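You operate a simulated robot arm through the tools that you are given. There is no shell and no other tool.

You run a simulated robot arm. Do the job below in one go: nothing can be reset, and whatever is moved stays where it is left.

JOB
Clear the trip that the screen names and get the set ready again.
Fine: stop named, pull it out; current named, trip knob up one mark; then lower to zero, reset, main on; no press out of turn.

The check looks at the end state, three seconds after you hand in, the way a careful person would. Anything else that was tipped, shoved, dropped, spilled or broken makes it a failure.

ROBOT AND FRAMES
A 6-joint arm with a two-finger gripper, fixed in place. Base frame: the origin is on the floor under the middle of its stand, x ahead of it, y to its left, z up; the work surface is at about z = 740. Readings come in mm, degrees, newtons and seconds.
It reaches about 1417 mm from its shoulder. Its first joint turns from -166.0 to 166.0 degrees. Payload 3.43 kg.
The TCP is the grasp point between the finger pads, 20 mm short of the fingertips. In the tool frame z runs along the fingers and y along their closing line. The gripper opens to 190 mm; its body begins 248 mm behind the TCP.
Orientation is that of the tool frame in the base frame, as [roll, pitch, yaw] about the fixed x, y, z axes, in that order (R = Rz(yaw) Ry(pitch) Rx(roll)). With the fingers straight down and closing along the base's y, the tool's x points along the base's -x, its y along +y and its z along -z.

CONTROLS
- The arm moves only by the tool send_rows. Its argument "rows" is a list of rows, each a list of 3 entries, a list of its own where there are three numbers: the shift along the tool's x, y, z in units of 30 mm (1.0 is 30 mm), then the turn, a rotation vector about the tool's x, y, z in units of 5 degrees (1.0 is 5 degrees), then the finger opening in m, from 0 to 0.19. In form: [[[tx, ty, tz], [wx, wy, wz], claw], ...]. A call has 1 to 20 rows; each row shifts and turns the commanded pose from where the row before left it, along the tool's axes as they then stand. A call with a number of a shift or a turn outside -1 to 1 is refused whole. A row lasts 0.2 s, in which the tool goes at most 50 mm and 8.6 degrees; a call with a longer step from one row to the next is refused whole, and so is a gripper value outside its range. Where a pose cannot be reached the arm comes as near as it can. A force on the tool above 40 N (or 10 N above the force at the start of the call, whichever is more), or a blocked arm, ends the call early, and 0.2 s more pass. The fingers move at their own pace (about 153 mm/s each) and stop on an object; they squeeze with about 36 N. The grip force told is the motor's: it shows also when the fingers shut on nothing. Time passes only in rows, and 0.2 s behind the last, so rows that do not move let the fingers close. The reply holds the time, the measured pose of the TCP, the force on the tool along the base axes, the opening and the grip force, in the units named above and with some noise, with the torque about the TCP (base axes, N m) and any sound that the robot's microphone picked up.
- Cameras (640 x 400 px; columns grow to the right, rows downward): "scene" is fixed at [37.8, -493.5, 1470.9]; the picture's right is [-0.79, -0.61, 0.00], its down [-0.60, 0.78, -0.17] and it looks along [0.10, -0.13, -0.99] (base axes); focal length 214 px, centre (320, 200). "wrist" rides on the gripper at [70, -8, -288] in the tool frame; the picture's right is [0.12, 0.99, 0.00], its down [-0.96, 0.12, -0.25] and it looks along [-0.25, 0.03, 0.97] (tool axes); focal length 261 px, centre (320, 200). There is no depth. A picture from a camera that has moved, and an enlarged one, comes with that camera's place and axes in the base frame and with its lens. The place of the scene camera against the robot may be out by one fixed shift of up to 25 mm in any direction.
- camera(camera): a new picture of that camera. The clock stands still meanwhile.
- raise_lower(by): moves the trunk up (or, below 0, down) by that many mm; the arm rides with it, the base frame stays. It gives what a move gives, with no picture.
- zoom(camera, box): a new picture of the part [left, top, right, bottom] of that camera's present view, enlarged. The clock stands still meanwhile.
- close_job(): hands the job in; it is judged then, once.

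Places have to be worked out from the pictures, the camera data and where the tool is seen. Open the gripper and draw the arm clear of the work before you hand the job in, unless the task says otherwise.

The tools are called after "Emit:" as name(argument=value, ...) on one line, values as JSON. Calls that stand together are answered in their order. send_rows: Moves the arm, as the interface text tells. Its arguments: {"type":"object","properties":{"rows":{"type":"array"}},"required":["rows"]} The other tools are called the same way: raise_lower (by) moves the trunk up or down; camera (camera) takes a picture; zoom (camera, box) takes an enlarged picture of a part of a camera's view; close_job () hands the job in.

At the start:

```text
t: 0.0
ee_pos: [417.4, -698.3, 1203.5]
tool_rot: [180.0, 0.0, 180.0]
force: [-0.1, 0.3, 0.3]
wrist_torque: [0.0, 0.01, 0.01]
finger_gap: 190.0
grasp_force: 0.1
trunk travel left (down, up): [-325.0, 115.0]
```

scene: 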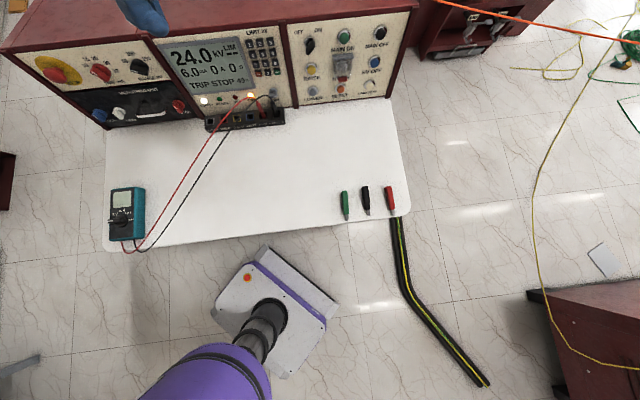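
wrist: 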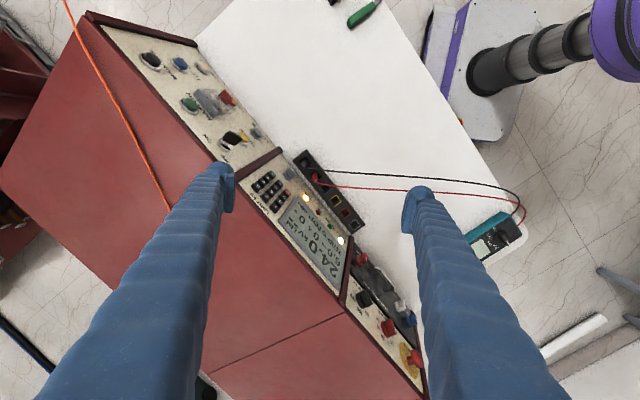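

The scene picture shows a test set with a screen that reads something like "TRIP STOP". I'll enlarge the panels to read the labels before moving anything.

Emit:
zoom(camera="scene", box=[0, 0, 200, 125])

Emit:
zoom(camera="scene", box=[150, 20, 300, 140])

Emit:
zoom(camera="scene", box=[270, 0, 430, 110])

Emit:
zoom(camera="wrist", box=[80, 10, 460, 390])

```text
3.20 times, centred on (100, 62) of scene
camera zoom: at [37.8, -493.5, 1470.9], right [-0.79, -0.61, 0.0], down [-0.6, 0.78, -0.17], along [0.1, -0.13, -0.99], focal length 686 px, centre (1024, 640)
```

zoom: 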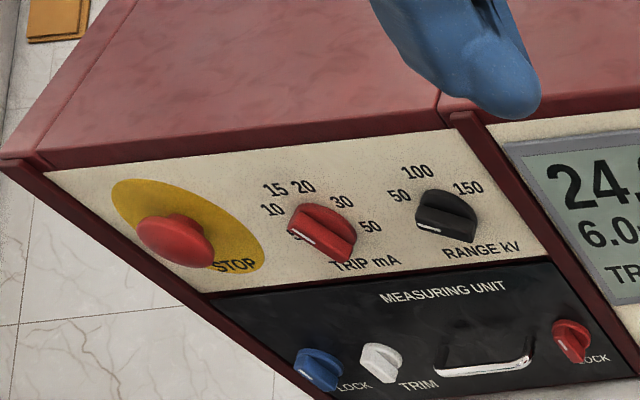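

```text
3.33 times, centred on (225, 80) of scene
camera zoom: at [37.8, -493.5, 1470.9], right [-0.79, -0.61, 0.0], down [-0.6, 0.78, -0.17], along [0.1, -0.13, -0.99], focal length 715 px, centre (637, 600)
```

zoom: 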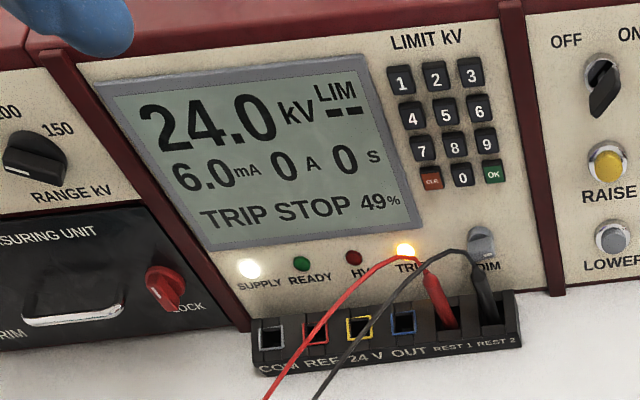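

```text
3.64 times, centred on (350, 55) of scene
camera zoom: at [37.8, -493.5, 1470.9], right [-0.79, -0.61, 0.0], down [-0.6, 0.78, -0.17], along [0.1, -0.13, -0.99], focal length 780 px, centre (211, 727)
```

zoom: 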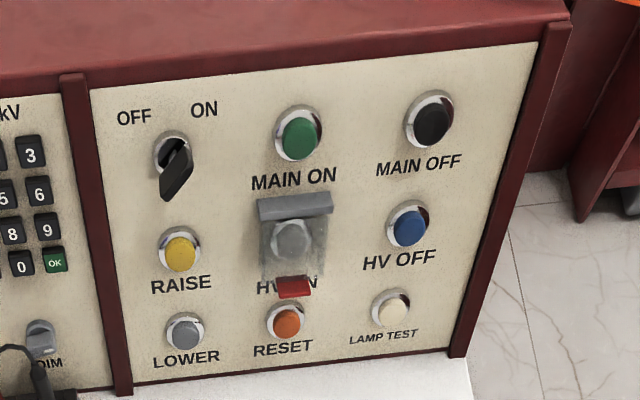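

```text
1.05 times, centred on (270, 200) of wrist (not enlarged: the box is as wide or as high as the picture)
camera zoom: at [345.3, -706.0, 1490.5], right [-0.12, 0.99, 0.0], down [0.96, 0.12, 0.25], along [0.25, 0.03, -0.97], focal length 274 px, centre (373, 200)
```

zoom: 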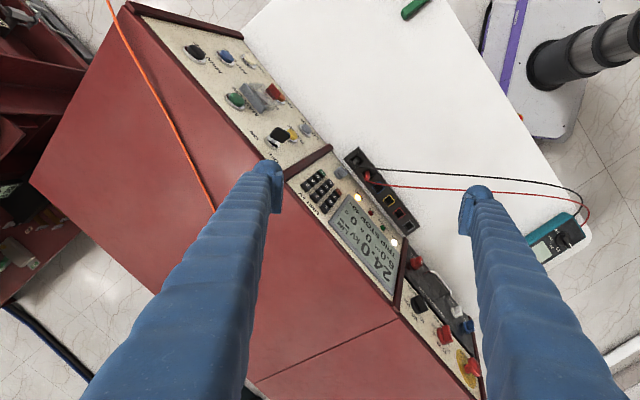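

The screen reads TRIP STOP with 49 %, so the stop mushroom at the far left of the panel was pushed in. The order is therefore STOP pulled out, LOWER to zero, RESET, MAIN ON. I judge that the panel faces the robot at about 45° and leans back about 25°. I'll yaw the tool in place, well above the console, so the wrist camera ends up above the gripper when it faces the panel.

Emit:
send_rows(rows=[[[0, 0, 0], [0, 0, -1], 0.1], [[0, 0, 0], [0, 0, -1], 0.1], [[0, 0, 0], [0, 0, -1], 0.1], [[0, 0, 0], [0, 0, -1], 0.1], [[0, 0, 0], [0, 0, -1], 0.1], [[0, 0, 0], [0, 0, -1], 0.1], [[0, 0, 0], [0, 0, -1], 0.1], [[0, 0, 0], [0, 0, -1], 0.1], [[0, 0, 0], [0, 0, -1], 0.1], [[0, 0, 0], [0, 0, -1], 0.1], [[0, 0, 0], [0, 0, -1], 0.1], [[0, 0, 0], [0, 0, -1], 0.1], [[0, 0, 0], [0, 0, -1], 0.1], [[0, 0, 0], [0, 0, -1], 0.1]])

```text
t: 3.0
ee_pos: [417.1, -698.3, 1203.8]
tool_rot: [-179.9, 0.0, -110.1]
force: [0.4, 0.6, 0.3]
wrist_torque: [-0.04, 0.01, 0.01]
finger_gap: 100.3
grasp_force: 0.1
trunk travel left (down, up): [-325.0, 115.0]
```

The yaw follows the command: 70° done and still on position. I'll continue with the remaining 65°.

Emit:
send_rows(rows=[[[0, 0, 0], [0, 0, -1], 0.1], [[0, 0, 0], [0, 0, -1], 0.1], [[0, 0, 0], [0, 0, -1], 0.1], [[0, 0, 0], [0, 0, -1], 0.1], [[0, 0, 0], [0, 0, -1], 0.1], [[0, 0, 0], [0, 0, -1], 0.1], [[0, 0, 0], [0, 0, -1], 0.1], [[0, 0, 0], [0, 0, -1], 0.1], [[0, 0, 0], [0, 0, -1], 0.1], [[0, 0, 0], [0, 0, -1], 0.1], [[0, 0, 0], [0, 0, -1], 0.1], [[0, 0, 0], [0, 0, -1], 0.1], [[0, 0, 0], [0, 0, -1], 0.1]])

```text
t: 5.8
ee_pos: [450.0, -674.5, 1199.8]
tool_rot: [175.9, -0.4, -61.5]
force: [0.4, 0.0, 0.0]
wrist_torque: [0.06, -0.04, -0.05]
finger_gap: 99.9
grasp_force: 0.1
out of reach, approached as far as the arm can: row 9, 10, 11, 12, 13
trunk travel left (down, up): [-325.0, 115.0]
```

The yaw stopped at about -61°, which looks like a wrist joint limit, so having the camera above won't fully work. I'll look from here to learn the finger shape and panel layout before picking another roll.

Emit:
camera(camera="wrist")

Emit:
camera(camera="scene")

```text
taken
camera wrist: at [505.4, -720.0, 1486.2], right [-0.81, -0.58, 0.07], down [-0.55, 0.8, 0.25], along [-0.2, 0.16, -0.97], focal length 261 px, centre (320, 200)
```

wrist: 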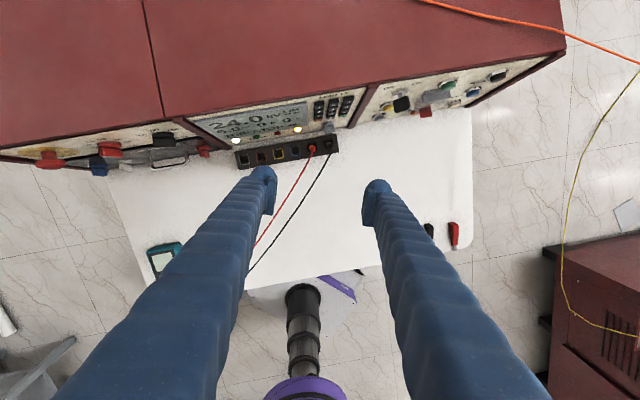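

```text
taken
```

scene: 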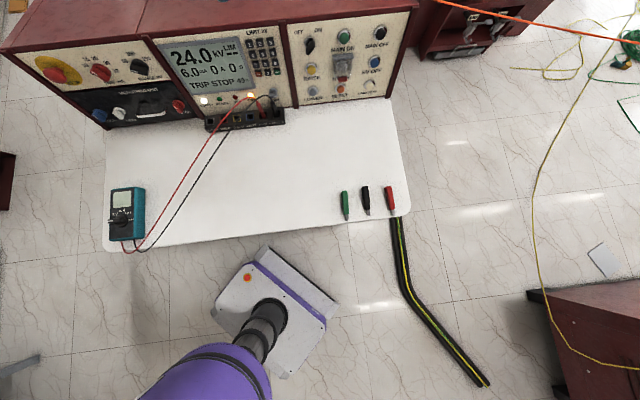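

The camera-above roll isn't available, so I'll turn back toward a camera-to-the-side roll. I'll shut the fingers on the way so I can see their closed tip size.

Emit:
send_rows(rows=[[[0, 0, 0], [0, 0, 1], 0.0], [[0, 0, 0], [0, 0, 1], 0.0], [[0, 0, 0], [0, 0, 1], 0.0], [[0, 0, 0], [0, 0, 1], 0.0], [[0, 0, 0], [0, 0, 1], 0.0], [[0, 0, 0], [0, 0, 1], 0.0], [[0, 0, 0], [0, 0, 1], 0.0], [[0, 0, 0], [0, 0, 1], 0.0], [[0, 0, 0], [0, 0, 1], 0.0], [[0, 0, 0], [0, 0, 1], 0.0]])

Emit:
camera(camera="wrist")

```text
t: 8.0
ee_pos: [447.8, -672.8, 1199.4]
tool_rot: [177.7, -3.4, -111.6]
force: [0.3, -0.7, 0.0]
wrist_torque: [0.03, 0.04, 0.0]
finger_gap: 0.0
grasp_force: 33.9
trunk travel left (down, up): [-325.0, 115.0]
```

```text
taken
camera wrist: at [446.7, -730.0, 1490.2], right [-0.97, 0.26, 0.05], down [0.26, 0.95, 0.19], along [0.01, 0.2, -0.98], focal length 261 px, centre (320, 200)
```

wrist: 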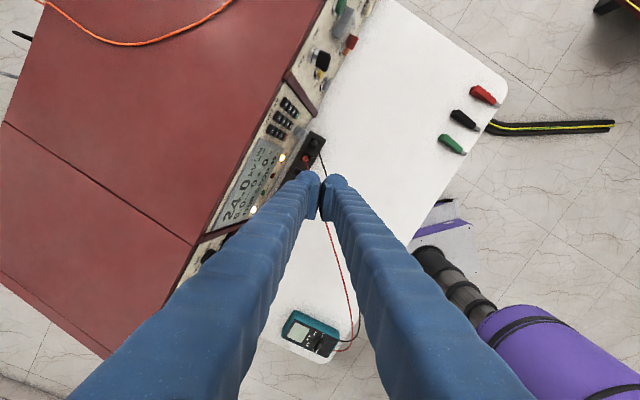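

The fingers are shut and the new call started from the measured pose. I'll enlarge the tips to measure them.

Emit:
zoom(camera="wrist", box=[260, 150, 390, 231])

Emit:
zoom(camera="wrist", box=[180, 0, 400, 280])

```text
4.92 times, centred on (325, 190) of wrist
camera zoom: at [446.7, -730.0, 1490.2], right [-0.97, 0.26, 0.05], down [0.26, 0.95, 0.19], along [0.01, 0.2, -0.98], focal length 1283 px, centre (295, 247)
```

zoom: 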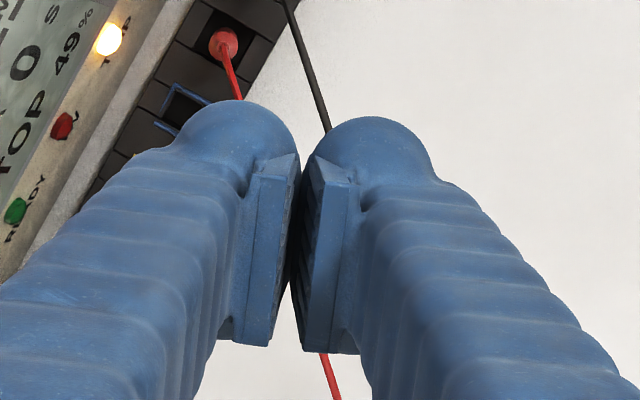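

```text
1.43 times, centred on (290, 140) of wrist
camera zoom: at [446.7, -730.0, 1490.2], right [-0.97, 0.26, 0.05], down [0.26, 0.95, 0.19], along [0.01, 0.2, -0.98], focal length 372 px, centre (363, 286)
```

zoom: 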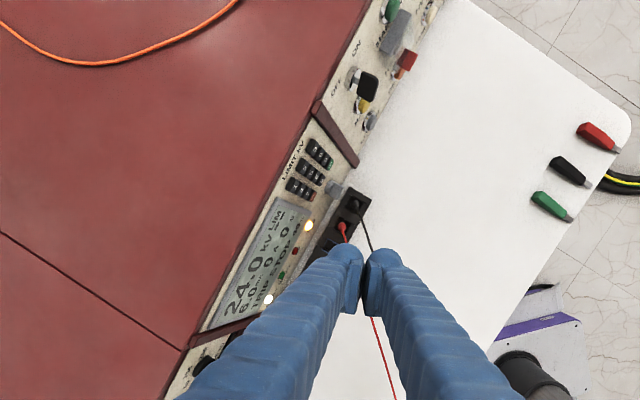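

Each fingertip is a rounded dome about 28 mm thick, so the closed pair is about 60 mm along the closing line and 28 mm across it. A horizontal closing line with the camera below suits the RESET button under the guard lip. I'll keep turning that way, staying high above the console.

Emit:
send_rows(rows=[[[0, 0, 0], [0, 0, 1], 0.0], [[0, 0, 0], [0, 0, 1], 0.0], [[0, 0, 0], [0, 0, 1], 0.0], [[0, 0, 0], [0, 0, 1], 0.0], [[0, 0, 0], [0, 0, 1], 0.0], [[0, 0, 0], [0, 0, 1], 0.0], [[0, 0, 0], [0, 0, 1], 0.0], [[0, 0, 0], [0, 0, 1], 0.0], [[0, 0, 0], [0, 0, 1], 0.0], [[0, 0, 0], [0, 0, 1], 0.0], [[0, 0, 0], [0, 0, 1], 0.0], [[0, 0, 0], [0, 0, 1], 0.0], [[0, 0, 0], [0, 0, 1], 0.0], [[0, 0, 0], [0, 0, 1], 0.0], [[0, 0, 0], [0, 0, 1], 0.0], [[0, 0, 0], [0, 0, 1], 0.0], [[0, 0, 0], [0, 0, 1], 0.0], [[0, 0, 0], [0, 0, 1], 0.0], [[0, 0, 0], [0, 0, 1], 0.0], [[0, 0, 0], [0, 0, 1], 0.0]])

```text
t: 12.2
ee_pos: [449.0, -674.4, 1199.9]
tool_rot: [-176.2, -1.7, 148.4]
force: [-0.8, -0.2, -0.8]
wrist_torque: [-0.01, 0.02, -0.04]
finger_gap: 0.0
grasp_force: 34.6
trunk travel left (down, up): [-325.0, 115.0]
```

The tool is nearly pointing down with a yaw of 148°. I'll now rotate it to face the panel, aiming 25° below horizontal at azimuth -45°, while keeping the TCP in place.

Emit:
send_rows(rows=[[[0, 0, 0], [0.059, -0.941, 0.204], 0.0], [[0, 0, 0], [0.059, -0.941, 0.204], 0.0], [[0, 0, 0], [0.059, -0.941, 0.204], 0.0], [[0, 0, 0], [0.059, -0.941, 0.204], 0.0], [[0, 0, 0], [0.059, -0.941, 0.204], 0.0], [[0, 0, 0], [0.059, -0.941, 0.204], 0.0], [[0, 0, 0], [0.059, -0.941, 0.204], 0.0], [[0, 0, 0], [0.059, -0.941, 0.204], 0.0], [[0, 0, 0], [0.059, -0.941, 0.204], 0.0], [[0, 0, 0], [0.059, -0.941, 0.204], 0.0], [[0, 0, 0], [0.059, -0.941, 0.204], 0.0], [[0, 0, 0], [0.059, -0.941, 0.204], 0.0], [[0, 0, 0], [0.059, -0.941, 0.204], 0.0], [[0, 0, 0], [0.059, -0.941, 0.204], 0.0]])

```text
t: 15.2
ee_pos: [449.0, -690.7, 1219.4]
tool_rot: [176.8, 64.3, 132.6]
force: [-0.4, 0.6, -0.1]
wrist_torque: [0.02, -0.04, 0.01]
finger_gap: 0.0
grasp_force: 34.9
out of reach, approached as far as the arm can: row 13, 14
trunk travel left (down, up): [-325.0, 115.0]
```

It's facing the panel, only 0.7° short of target because of the height. I'll lower and back away to a viewing place in front of the panel's middle.

Emit:
send_rows(rows=[[[0.97, 0.14, -0.3], [0, 0, 0], 0.0], [[0.97, 0.14, -0.3], [0, 0, 0], 0.0], [[0.97, 0.14, 0], [0, 0, 0], 0.0], [[0.97, 0.14, 0], [0, 0, 0], 0.0], [[0.97, 0.14, 0], [0, 0, 0], 0.0], [[0.97, 0.14, 0], [0, 0, 0], 0.0], [[0.97, 0.14, 0], [0, 0, 0], 0.0], [[0.97, 0.14, 0], [0, 0, 0], 0.0]])

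Emit:
camera(camera="wrist")

Emit:
camera(camera="scene")

```text
t: 17.0
ee_pos: [393.0, -721.5, 1183.8]
tool_rot: [175.9, 63.9, 131.9]
force: [-0.1, -0.6, 0.5]
wrist_torque: [0.05, -0.07, 0.07]
finger_gap: 0.0
grasp_force: 34.0
out of reach, approached as far as the arm can: row 1, 2, 3, 4, 5, 6, 7, 8
trunk travel left (down, up): [-325.0, 115.0]
```

```text
taken
camera wrist: at [177.9, -524.4, 1247.2], right [0.66, 0.75, -0.08], down [0.2, -0.08, 0.98], along [0.72, -0.66, -0.2], focal length 261 px, centre (320, 200)
```

wrist: 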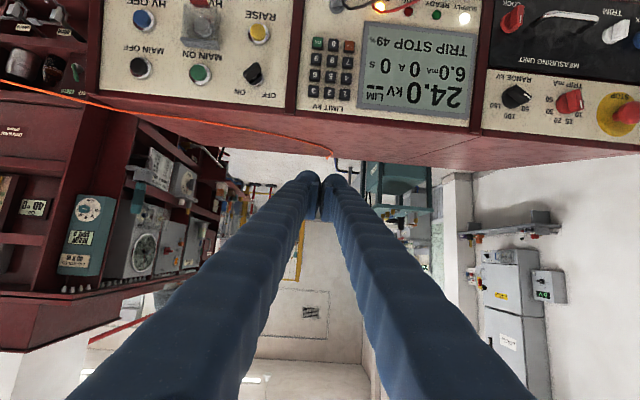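

```text
taken
```

scene: 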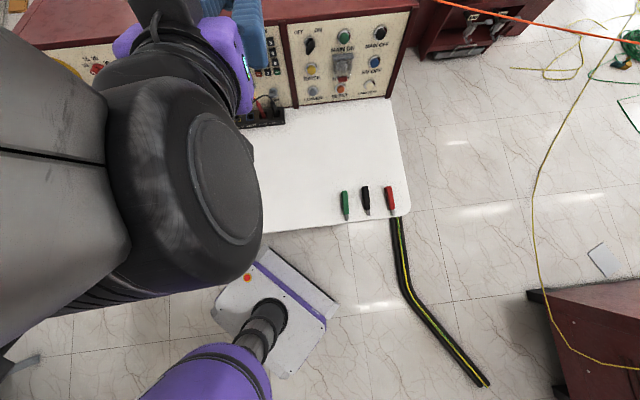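

The arm can't hold this attitude while going lower on its own, but the trunk can carry the same arm shape down. The tip is about 140 mm in front of the panel face, so going straight down is clear. I'll lower the trunk by 230 mm.

Emit:
raise_lower(by=-230)

Emit:
camera(camera="wrist")

Emit:
camera(camera="scene")

```text
t: 19.4
ee_pos: [392.7, -719.0, 954.1]
tool_rot: [176.0, 63.9, 132.0]
force: [0.8, -0.3, -0.1]
wrist_torque: [-0.01, 0.04, -0.02]
finger_gap: 0.1
grasp_force: 34.1
trunk travel left (down, up): [-95.0, 345.0]
```

```text
taken
camera wrist: at [178.2, -523.6, 1017.8], right [0.66, 0.75, -0.08], down [0.2, -0.08, 0.98], along [0.72, -0.66, -0.2], focal length 261 px, centre (320, 200)
```

wrist: 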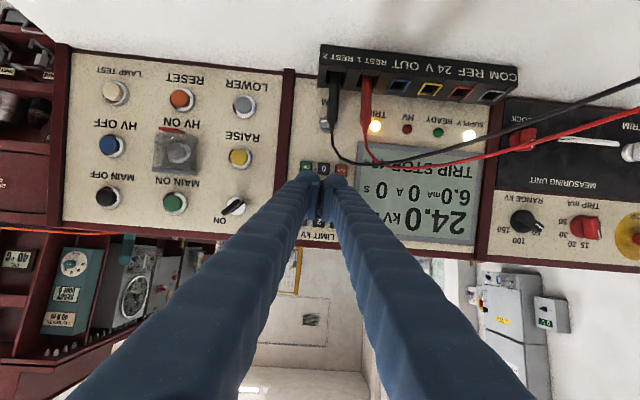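

```text
taken
```

scene: 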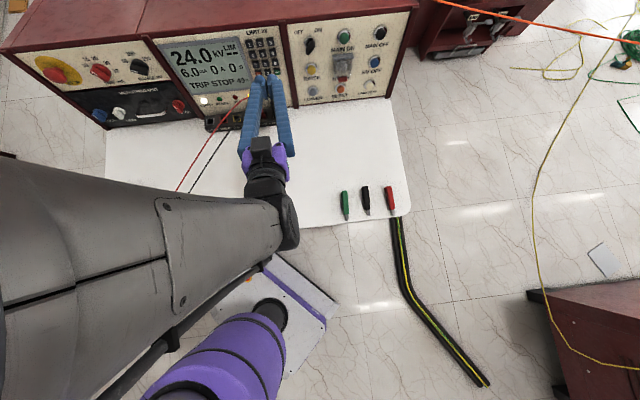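

I now have a clear, upside-down view of the whole panel from below the gripper. STOP is at the right edge of this picture, which is world left. I'll move sideways along the panel toward STOP and back off a little, then take a second view to triangulate.

Emit:
send_rows(rows=[[[0, 0.8, -0.3], [0, 0, 0], 0.0], [[0, 0.9, -0.3], [0, 0, 0], 0.0], [[0, 0.9, -0.3], [0, 0, 0], 0.0], [[0, 0.9, -0.3], [0, 0, 0], 0.0], [[0, 0.9, -0.3], [0, 0, 0], 0.0], [[0, 0.9, -0.3], [0, 0, 0], 0.0], [[0, 0.9, -0.3], [0, 0, 0], 0.0], [[0, 0.9, -0.3], [0, 0, 0], 0.0], [[0, 0.9, -0.3], [0, 0, 0], 0.0], [[0, 0.9, -0.3], [0, 0, 0], 0.0]])

Emit:
camera(camera="wrist")

Emit:
camera(camera="scene")

```text
t: 21.6
ee_pos: [519.3, -556.8, 1069.0]
tool_rot: [175.2, 63.8, 132.6]
force: [-0.3, 0.3, 0.1]
wrist_torque: [-0.04, 0.07, -0.14]
finger_gap: 0.0
grasp_force: 34.2
out of reach, approached as far as the arm can: row 2, 3, 4, 5, 6, 7, 8, 9, 10
trunk travel left (down, up): [-95.0, 345.0]
```

```text
taken
camera wrist: at [300.0, -365.1, 1131.8], right [0.64, 0.76, -0.07], down [0.2, -0.08, 0.98], along [0.74, -0.64, -0.2], focal length 261 px, centre (320, 200)
```

wrist: 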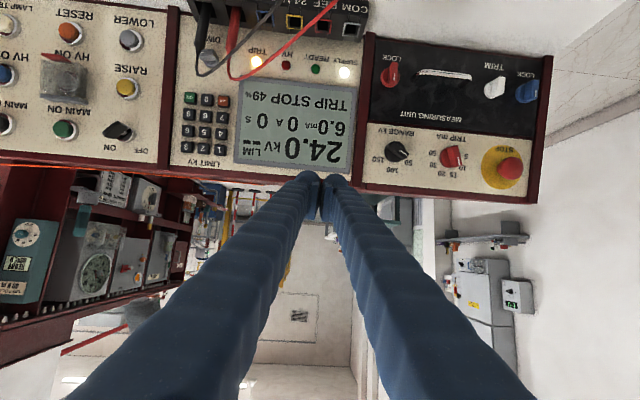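

```text
taken
```

scene: 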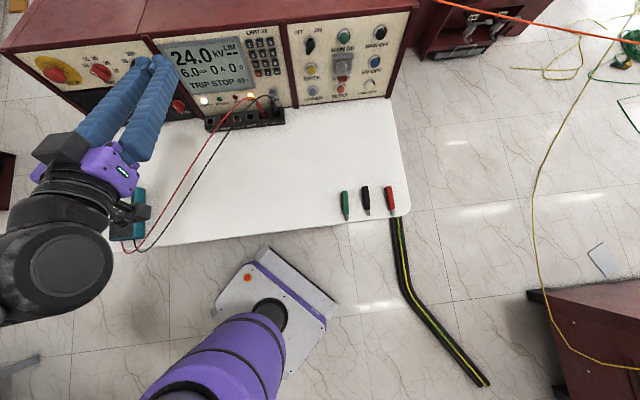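

Sideways motion pushed the tool up, so the limit behaves like a minimum fold distance between the wrist and the shoulder. The contact poses near the panel ends lie outside that limit. STOP is now visible at about (510,168), so I'll enlarge this view for accurate positions.

Emit:
zoom(camera="wrist", box=[360, 30, 560, 210])

Emit:
zoom(camera="wrist", box=[0, 0, 190, 180])

Emit:
zoom(camera="wrist", box=[160, 0, 380, 190])

```text
2.22 times, centred on (460, 120) of wrist
camera zoom: at [300.0, -365.1, 1131.8], right [0.64, 0.76, -0.07], down [0.2, -0.08, 0.98], along [0.74, -0.64, -0.2], focal length 579 px, centre (9, 378)
```

zoom: 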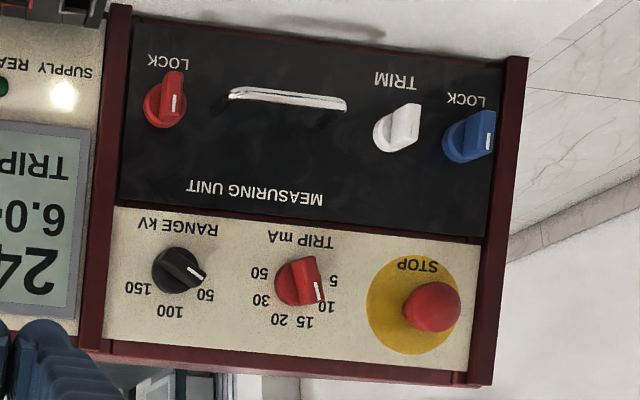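

```text
2.22 times, centred on (95, 90) of wrist
camera zoom: at [300.0, -365.1, 1131.8], right [0.64, 0.76, -0.07], down [0.2, -0.08, 0.98], along [0.74, -0.64, -0.2], focal length 579 px, centre (820, 444)
```

zoom: 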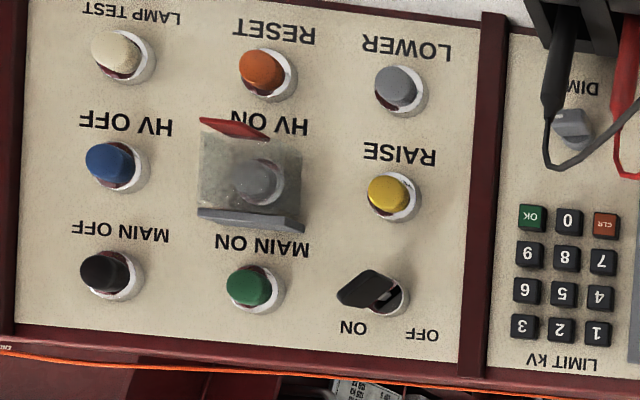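

```text
2.11 times, centred on (270, 95) of wrist
camera zoom: at [300.0, -365.1, 1131.8], right [0.64, 0.76, -0.07], down [0.2, -0.08, 0.98], along [0.74, -0.64, -0.2], focal length 549 px, centre (425, 421)
```

zoom: 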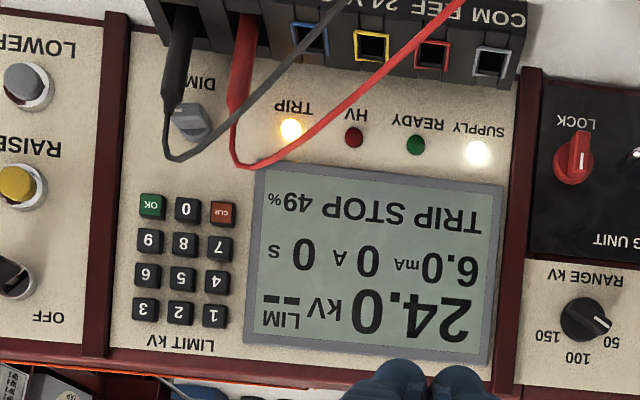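

Triangulating the two wrist views gives these panel points:

| Item | Estimated place (mm) |
|---|---|
| LOWER | (368, -878, 795) |
| RESET | (300, -948, 795) |
| MAIN ON | (328, -977, 955) |
| STOP disc | (866, -412, 947) |

The panel leans back only about 10–14°. The STOP head is about 48 mm wide and close to the side post, so I want a nearer look. I'll lower the trunk for more folding room, then slide left along the panel.

Emit:
raise_lower(by=-90)

Emit:
send_rows(rows=[[[0, 0.96, 0], [0, 0, 0], 0.1], [[0, 0.96, 0], [0, 0, 0], 0.1], [[0, 0.96, 0], [0, 0, 0], 0.1], [[0, 0.96, 0], [0, 0, 0], 0.1], [[0, 0.96, 0], [0, 0, 0], 0.1], [[0, 0.96, 0], [0, 0, 0], 0.1], [[0, 0.96, 0], [0, 0, 0], 0.1], [[0, 0.96, 0], [0, 0, 0], 0.1], [[0, 0.96, 0], [0, 0, 0], 0.1], [[0, 0.96, 0], [0, 0, 0], 0.1], [[0, 0.96, 0], [0, 0, 0], 0.1], [[0, 0.96, 0], [0, 0, 0], 0.1]])

Emit:
camera(camera="wrist")

Emit:
camera(camera="scene")

```text
t: 22.9
ee_pos: [518.2, -557.0, 978.3]
tool_rot: [175.0, 63.7, 132.4]
force: [-0.2, -1.0, -0.3]
wrist_torque: [0.01, 0.01, -0.01]
finger_gap: 0.0
grasp_force: 34.6
trunk travel left (down, up): [-5.0, 435.0]
```

```text
t: 25.5
ee_pos: [536.7, -539.5, 981.4]
tool_rot: [175.4, 63.8, 134.7]
force: [0.9, -0.2, 0.5]
wrist_torque: [0.01, 0.01, 0.06]
finger_gap: 99.6
grasp_force: 0.1
out of reach, approached as far as the arm can: row 1, 2, 3, 4, 5, 6, 7, 8, 9, 10, 11, 12
trunk travel left (down, up): [-5.0, 435.0]
```

```text
taken
camera wrist: at [310.8, -355.9, 1045.1], right [0.62, 0.78, -0.07], down [0.2, -0.07, 0.98], along [0.76, -0.62, -0.2], focal length 261 px, centre (320, 200)
```

wrist: 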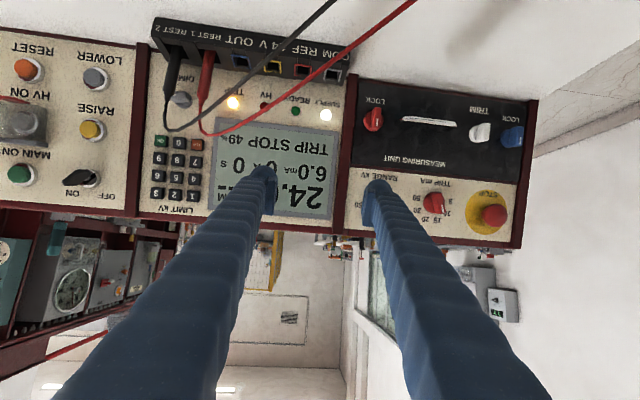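

```text
taken
```

scene: 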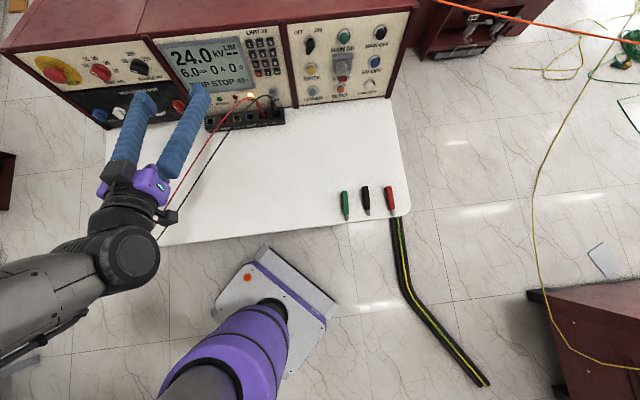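

The sideways move stalled, so a wrist joint seems unable to turn the tool farther right relative to the arm when it's this level. A steeper downward pitch should relieve that. First I'll enlarge STOP from here to refine its place and see how far the post and frame stick out.

Emit:
zoom(camera="wrist", box=[400, 130, 560, 260])

Emit:
zoom(camera="wrist", box=[0, 20, 150, 220])

Emit:
zoom(camera="scene", box=[0, 30, 130, 130])

```text
3.08 times, centred on (480, 195) of wrist
camera zoom: at [310.8, -355.9, 1045.1], right [0.62, 0.78, -0.07], down [0.2, -0.07, 0.98], along [0.76, -0.62, -0.2], focal length 802 px, centre (-172, 215)
```

zoom: 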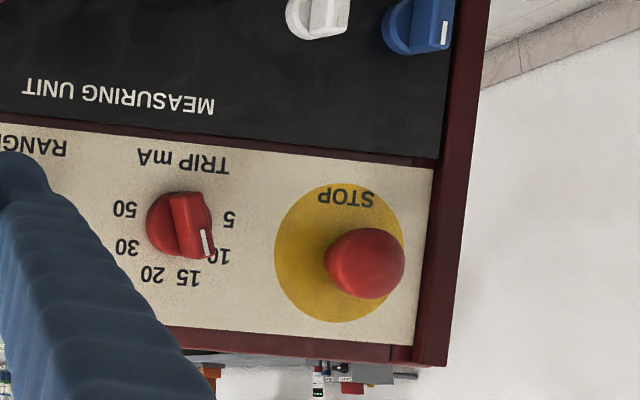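

```text
2.00 times, centred on (75, 120) of wrist
camera zoom: at [310.8, -355.9, 1045.1], right [0.62, 0.78, -0.07], down [0.2, -0.07, 0.98], along [0.76, -0.62, -0.2], focal length 521 px, centre (810, 360)
```

zoom: 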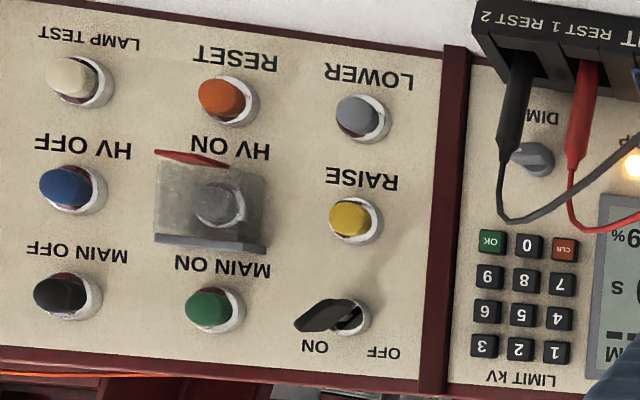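

```text
4.00 times, centred on (65, 80) of scene
camera zoom: at [37.8, -493.5, 1470.9], right [-0.79, -0.61, 0.0], down [-0.6, 0.78, -0.17], along [0.1, -0.13, -0.99], focal length 858 px, centre (1340, 680)
```

zoom: 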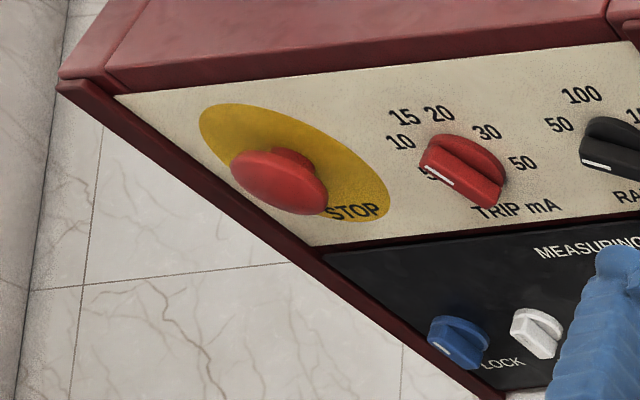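

STOP's head centre triangulates consistently to about (855, -399, 955), with the disc behind it at about (869, -412, 946). It has a head wider than its neck. I'll pitch the tool steeper, to 45° down, and slide to a pre-grasp in front of and above STOP.

Emit:
send_rows(rows=[[[0, 0, 0], [0.183, 0.941, 0.005], 0.1], [[0, 0, 0], [0.183, 0.941, 0.005], 0.1], [[0, 0, 0], [0.183, 0.941, 0.005], 0.1], [[0, 0, 0], [0.183, 0.941, 0.005], 0.1]])

Emit:
send_rows(rows=[[[-0.2, 0.95, -0.03], [0, 0, 0], 0.1], [[-0.2, 0.95, -0.03], [0, 0, 0], 0.1], [[-0.2, 0.95, -0.03], [0, 0, 0], 0.1], [[-0.2, 0.95, -0.03], [0, 0, 0], 0.1], [[-0.2, 0.95, -0.03], [0, 0, 0], 0.1]])

```text
t: 26.5
ee_pos: [523.9, -548.1, 978.9]
tool_rot: [179.9, 44.9, 133.5]
force: [0.0, -0.5, -0.7]
wrist_torque: [-0.01, 0.0, 0.02]
finger_gap: 99.8
grasp_force: 0.1
out of reach, approached as far as the arm can: row 1
trunk travel left (down, up): [-5.0, 435.0]
```

```text
t: 27.7
ee_pos: [631.6, -456.8, 994.8]
tool_rot: [-177.1, 42.8, 137.8]
force: [0.4, -2.5, 0.5]
wrist_torque: [0.43, 0.19, 0.14]
finger_gap: 100.0
grasp_force: 0.0
out of reach, approached as far as the arm can: row 1, 2, 3, 4
trunk travel left (down, up): [-5.0, 435.0]
```

At this steeper pitch the slide works, and the last row was within reach. I'll check the arm with a picture before going on.

Emit:
camera(camera="scene")

Emit:
camera(camera="wrist")

```text
taken
```

scene: 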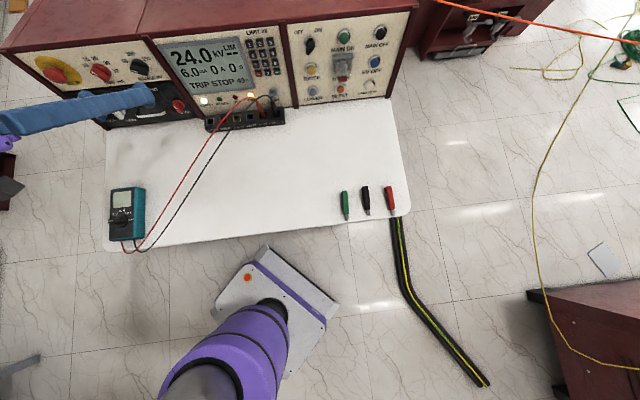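

```text
taken
camera wrist: at [451.3, -284.9, 1157.1], right [0.63, 0.77, -0.12], down [0.49, -0.27, 0.83], along [0.61, -0.58, -0.54], focal length 261 px, centre (320, 200)
```

wrist: 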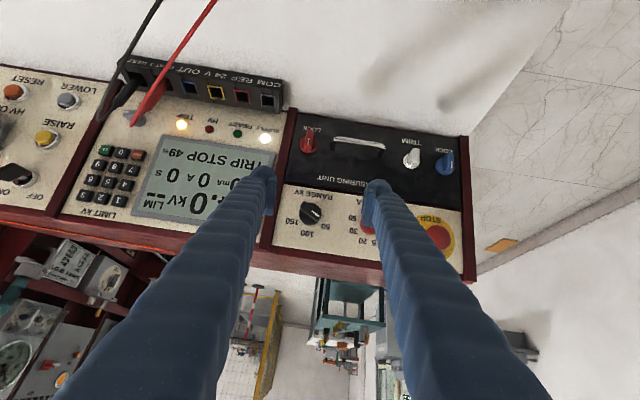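

The arm is clear, and the fingers are well in front of the measuring unit. I'll continue to the pre-grasp in front of and above STOP and square up the attitude on the way.

Emit:
send_rows(rows=[[[-0.265, 0.93, -0.07], [-0.043, -0.062, 0.043], 0.1], [[-0.265, 0.93, -0.07], [-0.043, -0.062, 0.043], 0.1], [[-0.265, 0.93, -0.07], [-0.043, -0.062, 0.043], 0.1], [[-0.265, 0.93, -0.07], [-0.043, -0.062, 0.043], 0.1], [[-0.265, 0.93, -0.07], [-0.043, -0.062, 0.043], 0.1], [[-0.265, 0.93, -0.07], [-0.043, -0.062, 0.043], 0.1], [[-0.265, 0.93, -0.07], [-0.043, -0.062, 0.043], 0.1]])

Emit:
camera(camera="wrist")

Emit:
camera(camera="scene")

```text
t: 29.3
ee_pos: [800.0, -348.1, 1058.2]
tool_rot: [176.8, 47.0, 131.3]
force: [1.1, -0.7, 0.0]
wrist_torque: [0.03, 0.0, 0.03]
finger_gap: 99.9
grasp_force: 0.1
trunk travel left (down, up): [-5.0, 435.0]
```

```text
taken
camera wrist: at [610.3, -169.8, 1201.4], right [0.66, 0.75, -0.05], down [0.39, -0.29, 0.88], along [0.64, -0.6, -0.48], focal length 261 px, centre (320, 200)
```

wrist: 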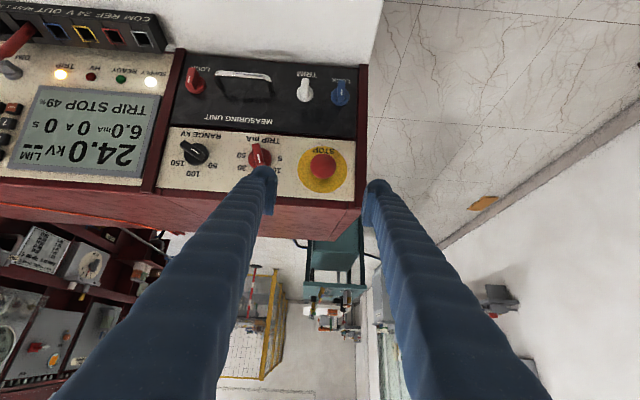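

```text
taken
```

scene: 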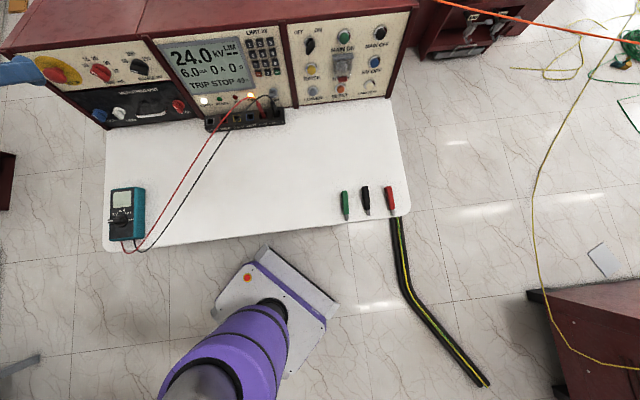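

Every row was within reach, and STOP sits right between the fingers in view. I'll enlarge it to fix its position relative to the tool.

Emit:
zoom(camera="wrist", box=[240, 110, 400, 220])

Emit:
zoom(camera="scene", box=[0, 40, 120, 120])

```text
3.64 times, centred on (320, 165) of wrist
camera zoom: at [610.3, -169.8, 1201.4], right [0.66, 0.75, -0.05], down [0.39, -0.29, 0.88], along [0.64, -0.6, -0.48], focal length 948 px, centre (320, 327)
```

zoom: 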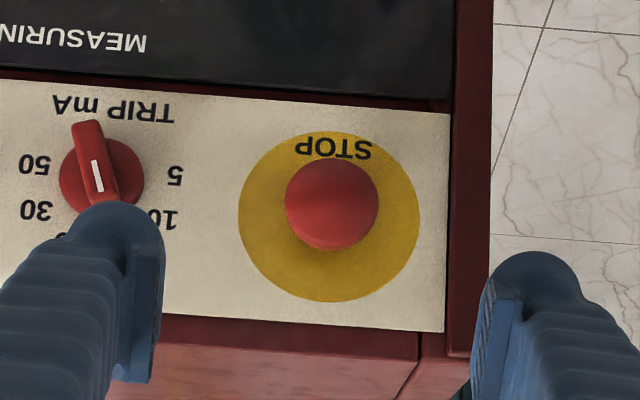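

```text
5.00 times, centred on (60, 80) of scene
camera zoom: at [37.8, -493.5, 1470.9], right [-0.79, -0.61, 0.0], down [-0.6, 0.78, -0.17], along [0.1, -0.13, -0.99], focal length 1072 px, centre (1620, 800)
```

zoom: 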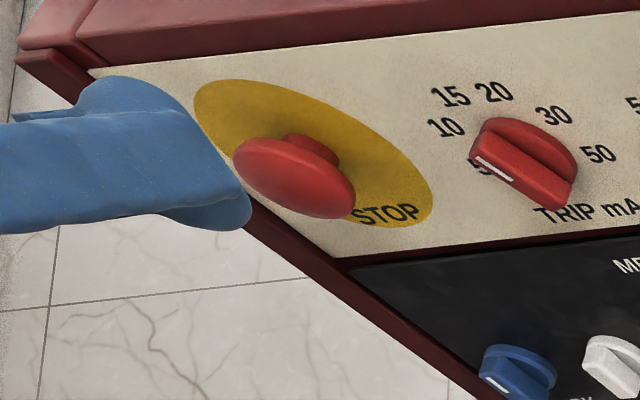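

From four views the STOP head is at about (856, -399, 957) and about 41 mm across, lying 23 mm in tool x and 124 mm ahead in tool z from the TCP. The post edge is about 52 mm from its axis, so I'll narrow the opening to 56 mm, move to about 40 mm short, and look again.

Emit:
send_rows(rows=[[[0.2, 0.0125, 0.3], [0, 0.1, -0.17], 0.056], [[0.2, 0.0125, 0.7], [0, 0.1, -0.17], 0.056], [[0.2, 0.0125, 0.8], [0, 0.1, -0.17], 0.056], [[0.2, 0.0125, 0.8], [0, 0.1, -0.17], 0.056]])

Emit:
camera(camera="wrist")

Emit:
zoom(camera="wrist", box=[240, 110, 400, 230])

Emit:
zoom(camera="scene", box=[0, 40, 120, 120])

```text
t: 30.3
ee_pos: [829.7, -373.9, 986.2]
tool_rot: [-179.6, 45.1, 136.2]
force: [-0.9, 0.4, 0.5]
wrist_torque: [-0.01, 0.0, -0.02]
finger_gap: 56.1
grasp_force: 0.0
trunk travel left (down, up): [-5.0, 435.0]
```

```text
taken
camera wrist: at [640.3, -203.2, 1139.2], right [0.63, 0.77, -0.09], down [0.45, -0.26, 0.86], along [0.64, -0.58, -0.51], focal length 261 px, centre (320, 200)
```

wrist: 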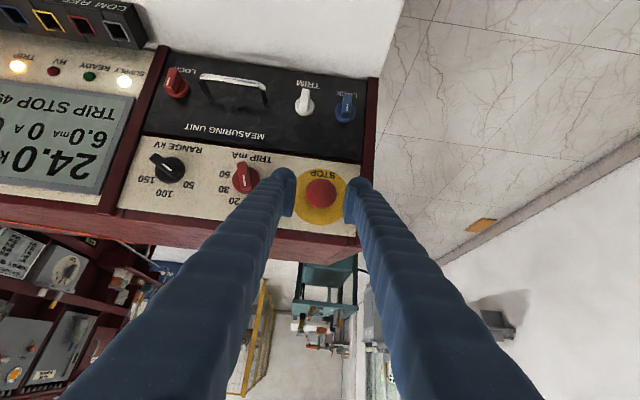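

```text
3.33 times, centred on (320, 170) of wrist
camera zoom: at [640.3, -203.2, 1139.2], right [0.63, 0.77, -0.09], down [0.45, -0.26, 0.86], along [0.64, -0.58, -0.51], focal length 869 px, centre (320, 300)
```

zoom: 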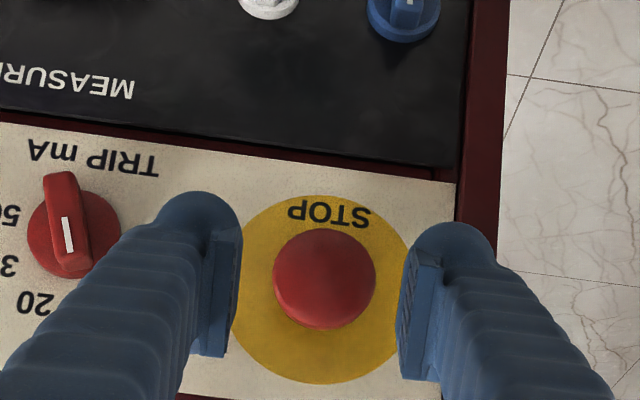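

```text
5.00 times, centred on (60, 80) of scene
camera zoom: at [37.8, -493.5, 1470.9], right [-0.79, -0.61, 0.0], down [-0.6, 0.78, -0.17], along [0.1, -0.13, -0.99], focal length 1072 px, centre (1620, 800)
```

zoom: 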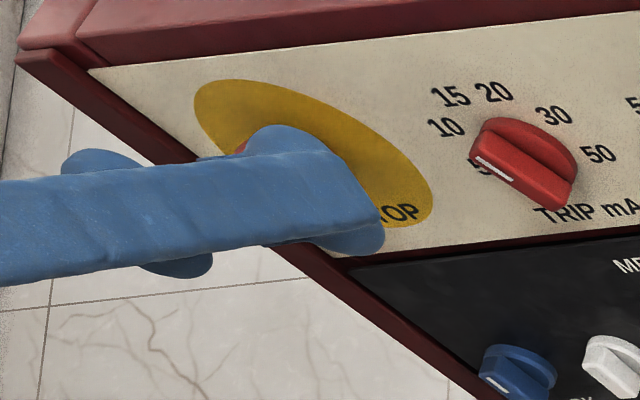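

The head position is confirmed at (856, -399, 957), and TCP alignment across the closing line is within 1 mm. The world-left finger would come close to the side post, so I'll enlarge it to judge how far the post stands proud before going deeper.

Emit:
zoom(camera="wrist", box=[330, 140, 390, 178])

Emit:
zoom(camera="scene", box=[0, 35, 80, 85])

```text
10.53 times, centred on (360, 159) of wrist
camera zoom: at [640.3, -203.2, 1139.2], right [0.63, 0.77, -0.09], down [0.45, -0.26, 0.86], along [0.64, -0.58, -0.51], focal length 2744 px, centre (-101, 632)
```

zoom: 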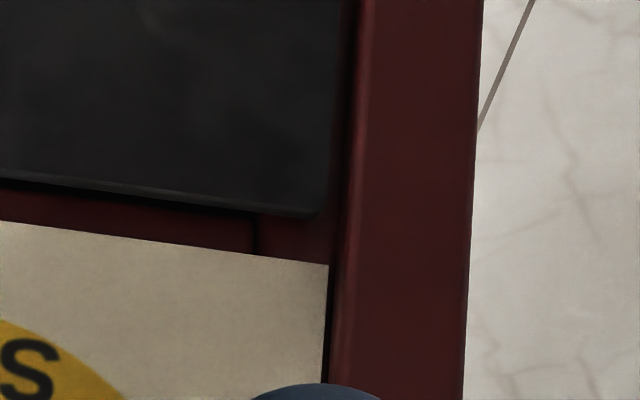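

```text
8.00 times, centred on (40, 60) of scene
camera zoom: at [37.8, -493.5, 1470.9], right [-0.79, -0.61, 0.0], down [-0.6, 0.78, -0.17], along [0.1, -0.13, -0.99], focal length 1716 px, centre (2560, 1320)
```

zoom: 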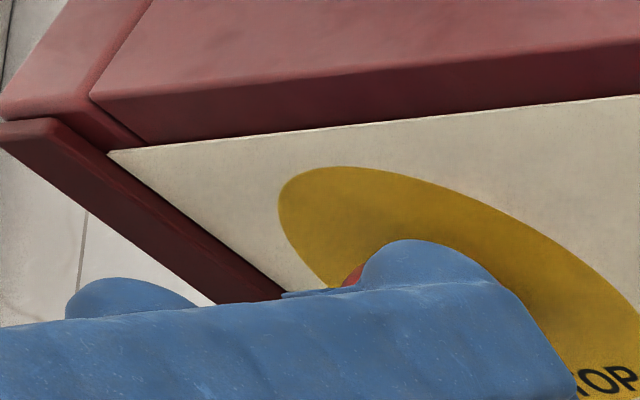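

The post appears to stand about 10–13 mm proud, and the left finger would brush it with a purely horizontal closing line. I'll back off a little, pitch up 10° to better match the panel normal, and roll 30° about the tool axis so the fingers sit up-left and down-right of the head.

Emit:
send_rows(rows=[[[0, 0, -0.6], [0, 0, 0], 0.06], [[0, 0, 0], [0, -1, 0], 0.06], [[0, 0, 0], [0, -1, 0], 0.06], [[0, 0, 0], [0, 0, 1], 0.06], [[0, 0, 0], [0, 0, 1], 0.06], [[0, 0, 0], [0, 0, 1], 0.06], [[0, 0, 0], [0, 0, 1], 0.06], [[0, 0, 0], [0, 0, 1], 0.06], [[0, 0, 0], [0, 0, 1], 0.06], [[0, 0, 0], [0, 0, 0], 0.06]])

Emit:
camera(camera="wrist")

Emit:
zoom(camera="wrist", box=[240, 110, 400, 230])

```text
t: 32.5
ee_pos: [820.7, -365.9, 1000.3]
tool_rot: [144.5, 45.4, 90.9]
force: [-0.8, 0.1, 0.1]
wrist_torque: [0.0, -0.03, 0.0]
finger_gap: 59.9
grasp_force: 0.0
trunk travel left (down, up): [-5.0, 435.0]
```

```text
taken
camera wrist: at [642.4, -154.4, 1110.6], right [0.8, 0.51, 0.32], down [-0.04, -0.48, 0.87], along [0.6, -0.71, -0.37], focal length 261 px, centre (320, 200)
```

wrist: 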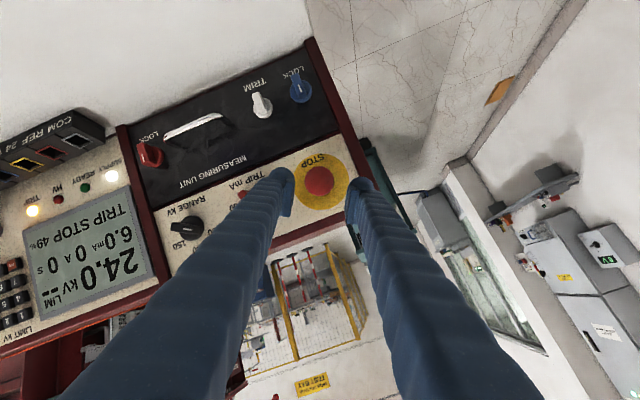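

```text
3.33 times, centred on (320, 170) of wrist
camera zoom: at [642.4, -154.4, 1110.6], right [0.8, 0.51, 0.32], down [-0.04, -0.48, 0.87], along [0.6, -0.71, -0.37], focal length 869 px, centre (320, 300)
```

zoom: 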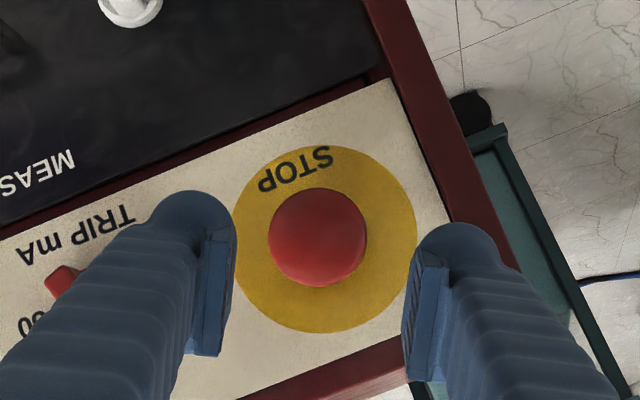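

The new attitude was reached, and the head again works out at (856.7, -398.3, 957), so it's 8 mm in tool x, -3 mm in y and 62 mm ahead in z. I'll narrow the opening to 50 mm and advance slowly until the pads straddle the head.

Emit:
send_rows(rows=[[[0.12, -0.04, 0.5], [0, 0, 0], 0.05], [[0.1, -0.03, 0.5], [0, 0, 0], 0.05], [[0.05, -0.02, 0.4], [0, 0, 0], 0.05], [[0, 0, 0.3], [0, 0, 0], 0.05], [[0, 0, 0.2], [0, 0, 0], 0.05], [[0, 0, 0.1], [0, 0, 0], 0.05]])

Emit:
zoom(camera="wrist", box=[240, 130, 400, 250])

Emit:
zoom(camera="scene", box=[0, 35, 120, 110])

```text
t: 33.9
ee_pos: [854.6, -394.6, 958.1]
tool_rot: [144.6, 45.5, 91.1]
force: [-0.4, -1.0, -0.3]
wrist_torque: [0.01, 0.02, 0.03]
finger_gap: 49.9
grasp_force: 0.0
trunk travel left (down, up): [-5.0, 435.0]
```

```text
3.33 times, centred on (320, 190) of wrist
camera zoom: at [675.6, -184.2, 1069.4], right [0.8, 0.51, 0.32], down [-0.04, -0.48, 0.87], along [0.6, -0.71, -0.37], focal length 869 px, centre (320, 233)
```

zoom: 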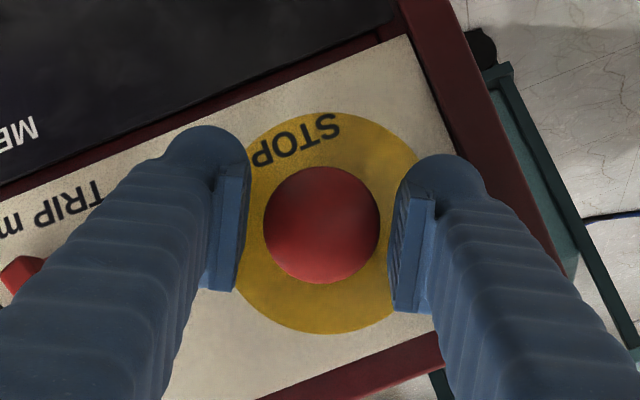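

```text
5.33 times, centred on (60, 72) of scene
camera zoom: at [37.8, -493.5, 1470.9], right [-0.79, -0.61, 0.0], down [-0.6, 0.78, -0.17], along [0.1, -0.13, -0.99], focal length 1144 px, centre (1707, 880)
```

zoom: 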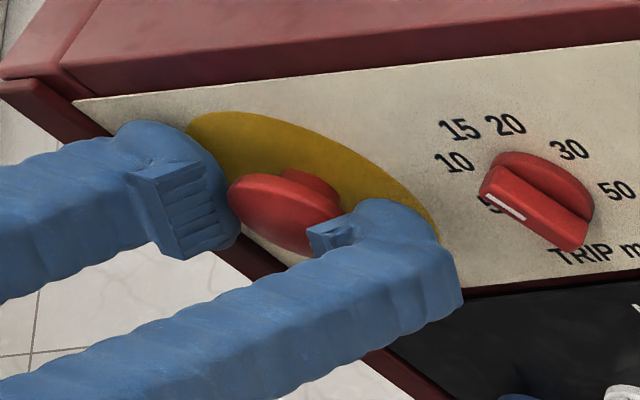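

The pads straddle the head on both sides with no contact force, and the rim lies well inside the pad length. I'll close on it now.

Emit:
send_rows(rows=[[[0, 0, 0.05], [0, 0, 0], 0.044], [[0, 0, 0.05], [0, 0, 0], 0.04], [[0, 0, 0], [0, 0, 0], 0.03], [[0, 0, 0], [0, 0, 0], 0.02], [[0, 0, 0], [0, 0, 0], 0.02]])

Emit:
zoom(camera="wrist", box=[240, 130, 400, 250])

Emit:
zoom(camera="scene", box=[0, 35, 120, 110])

```text
t: 35.1
ee_pos: [857.2, -395.4, 958.7]
tool_rot: [144.5, 45.5, 91.0]
force: [-1.3, 11.2, 11.7]
wrist_torque: [-0.1, -0.27, 0.56]
finger_gap: 41.3
grasp_force: 45.4
trunk travel left (down, up): [-5.0, 435.0]
```

```text
3.33 times, centred on (320, 190) of wrist
camera zoom: at [677.0, -184.8, 1068.6], right [0.8, 0.51, 0.32], down [-0.04, -0.48, 0.87], along [0.6, -0.71, -0.37], focal length 869 px, centre (320, 233)
```

zoom: 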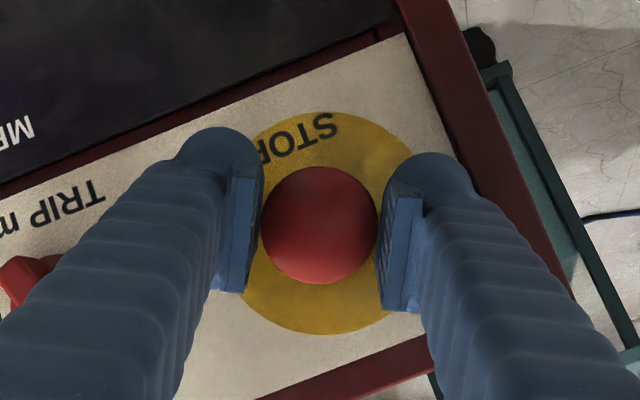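

```text
5.33 times, centred on (60, 72) of scene
camera zoom: at [37.8, -493.5, 1470.9], right [-0.79, -0.61, 0.0], down [-0.6, 0.78, -0.17], along [0.1, -0.13, -0.99], focal length 1144 px, centre (1707, 880)
```

zoom: 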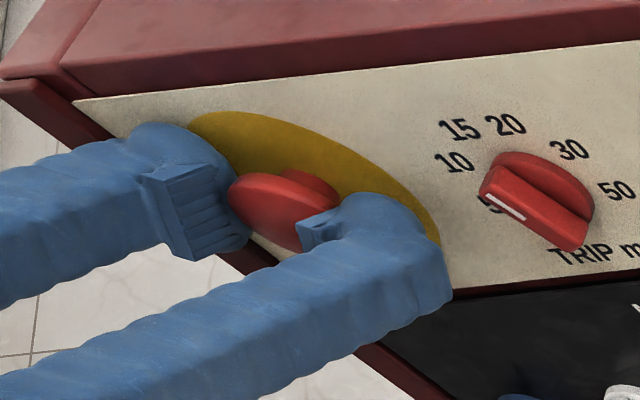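

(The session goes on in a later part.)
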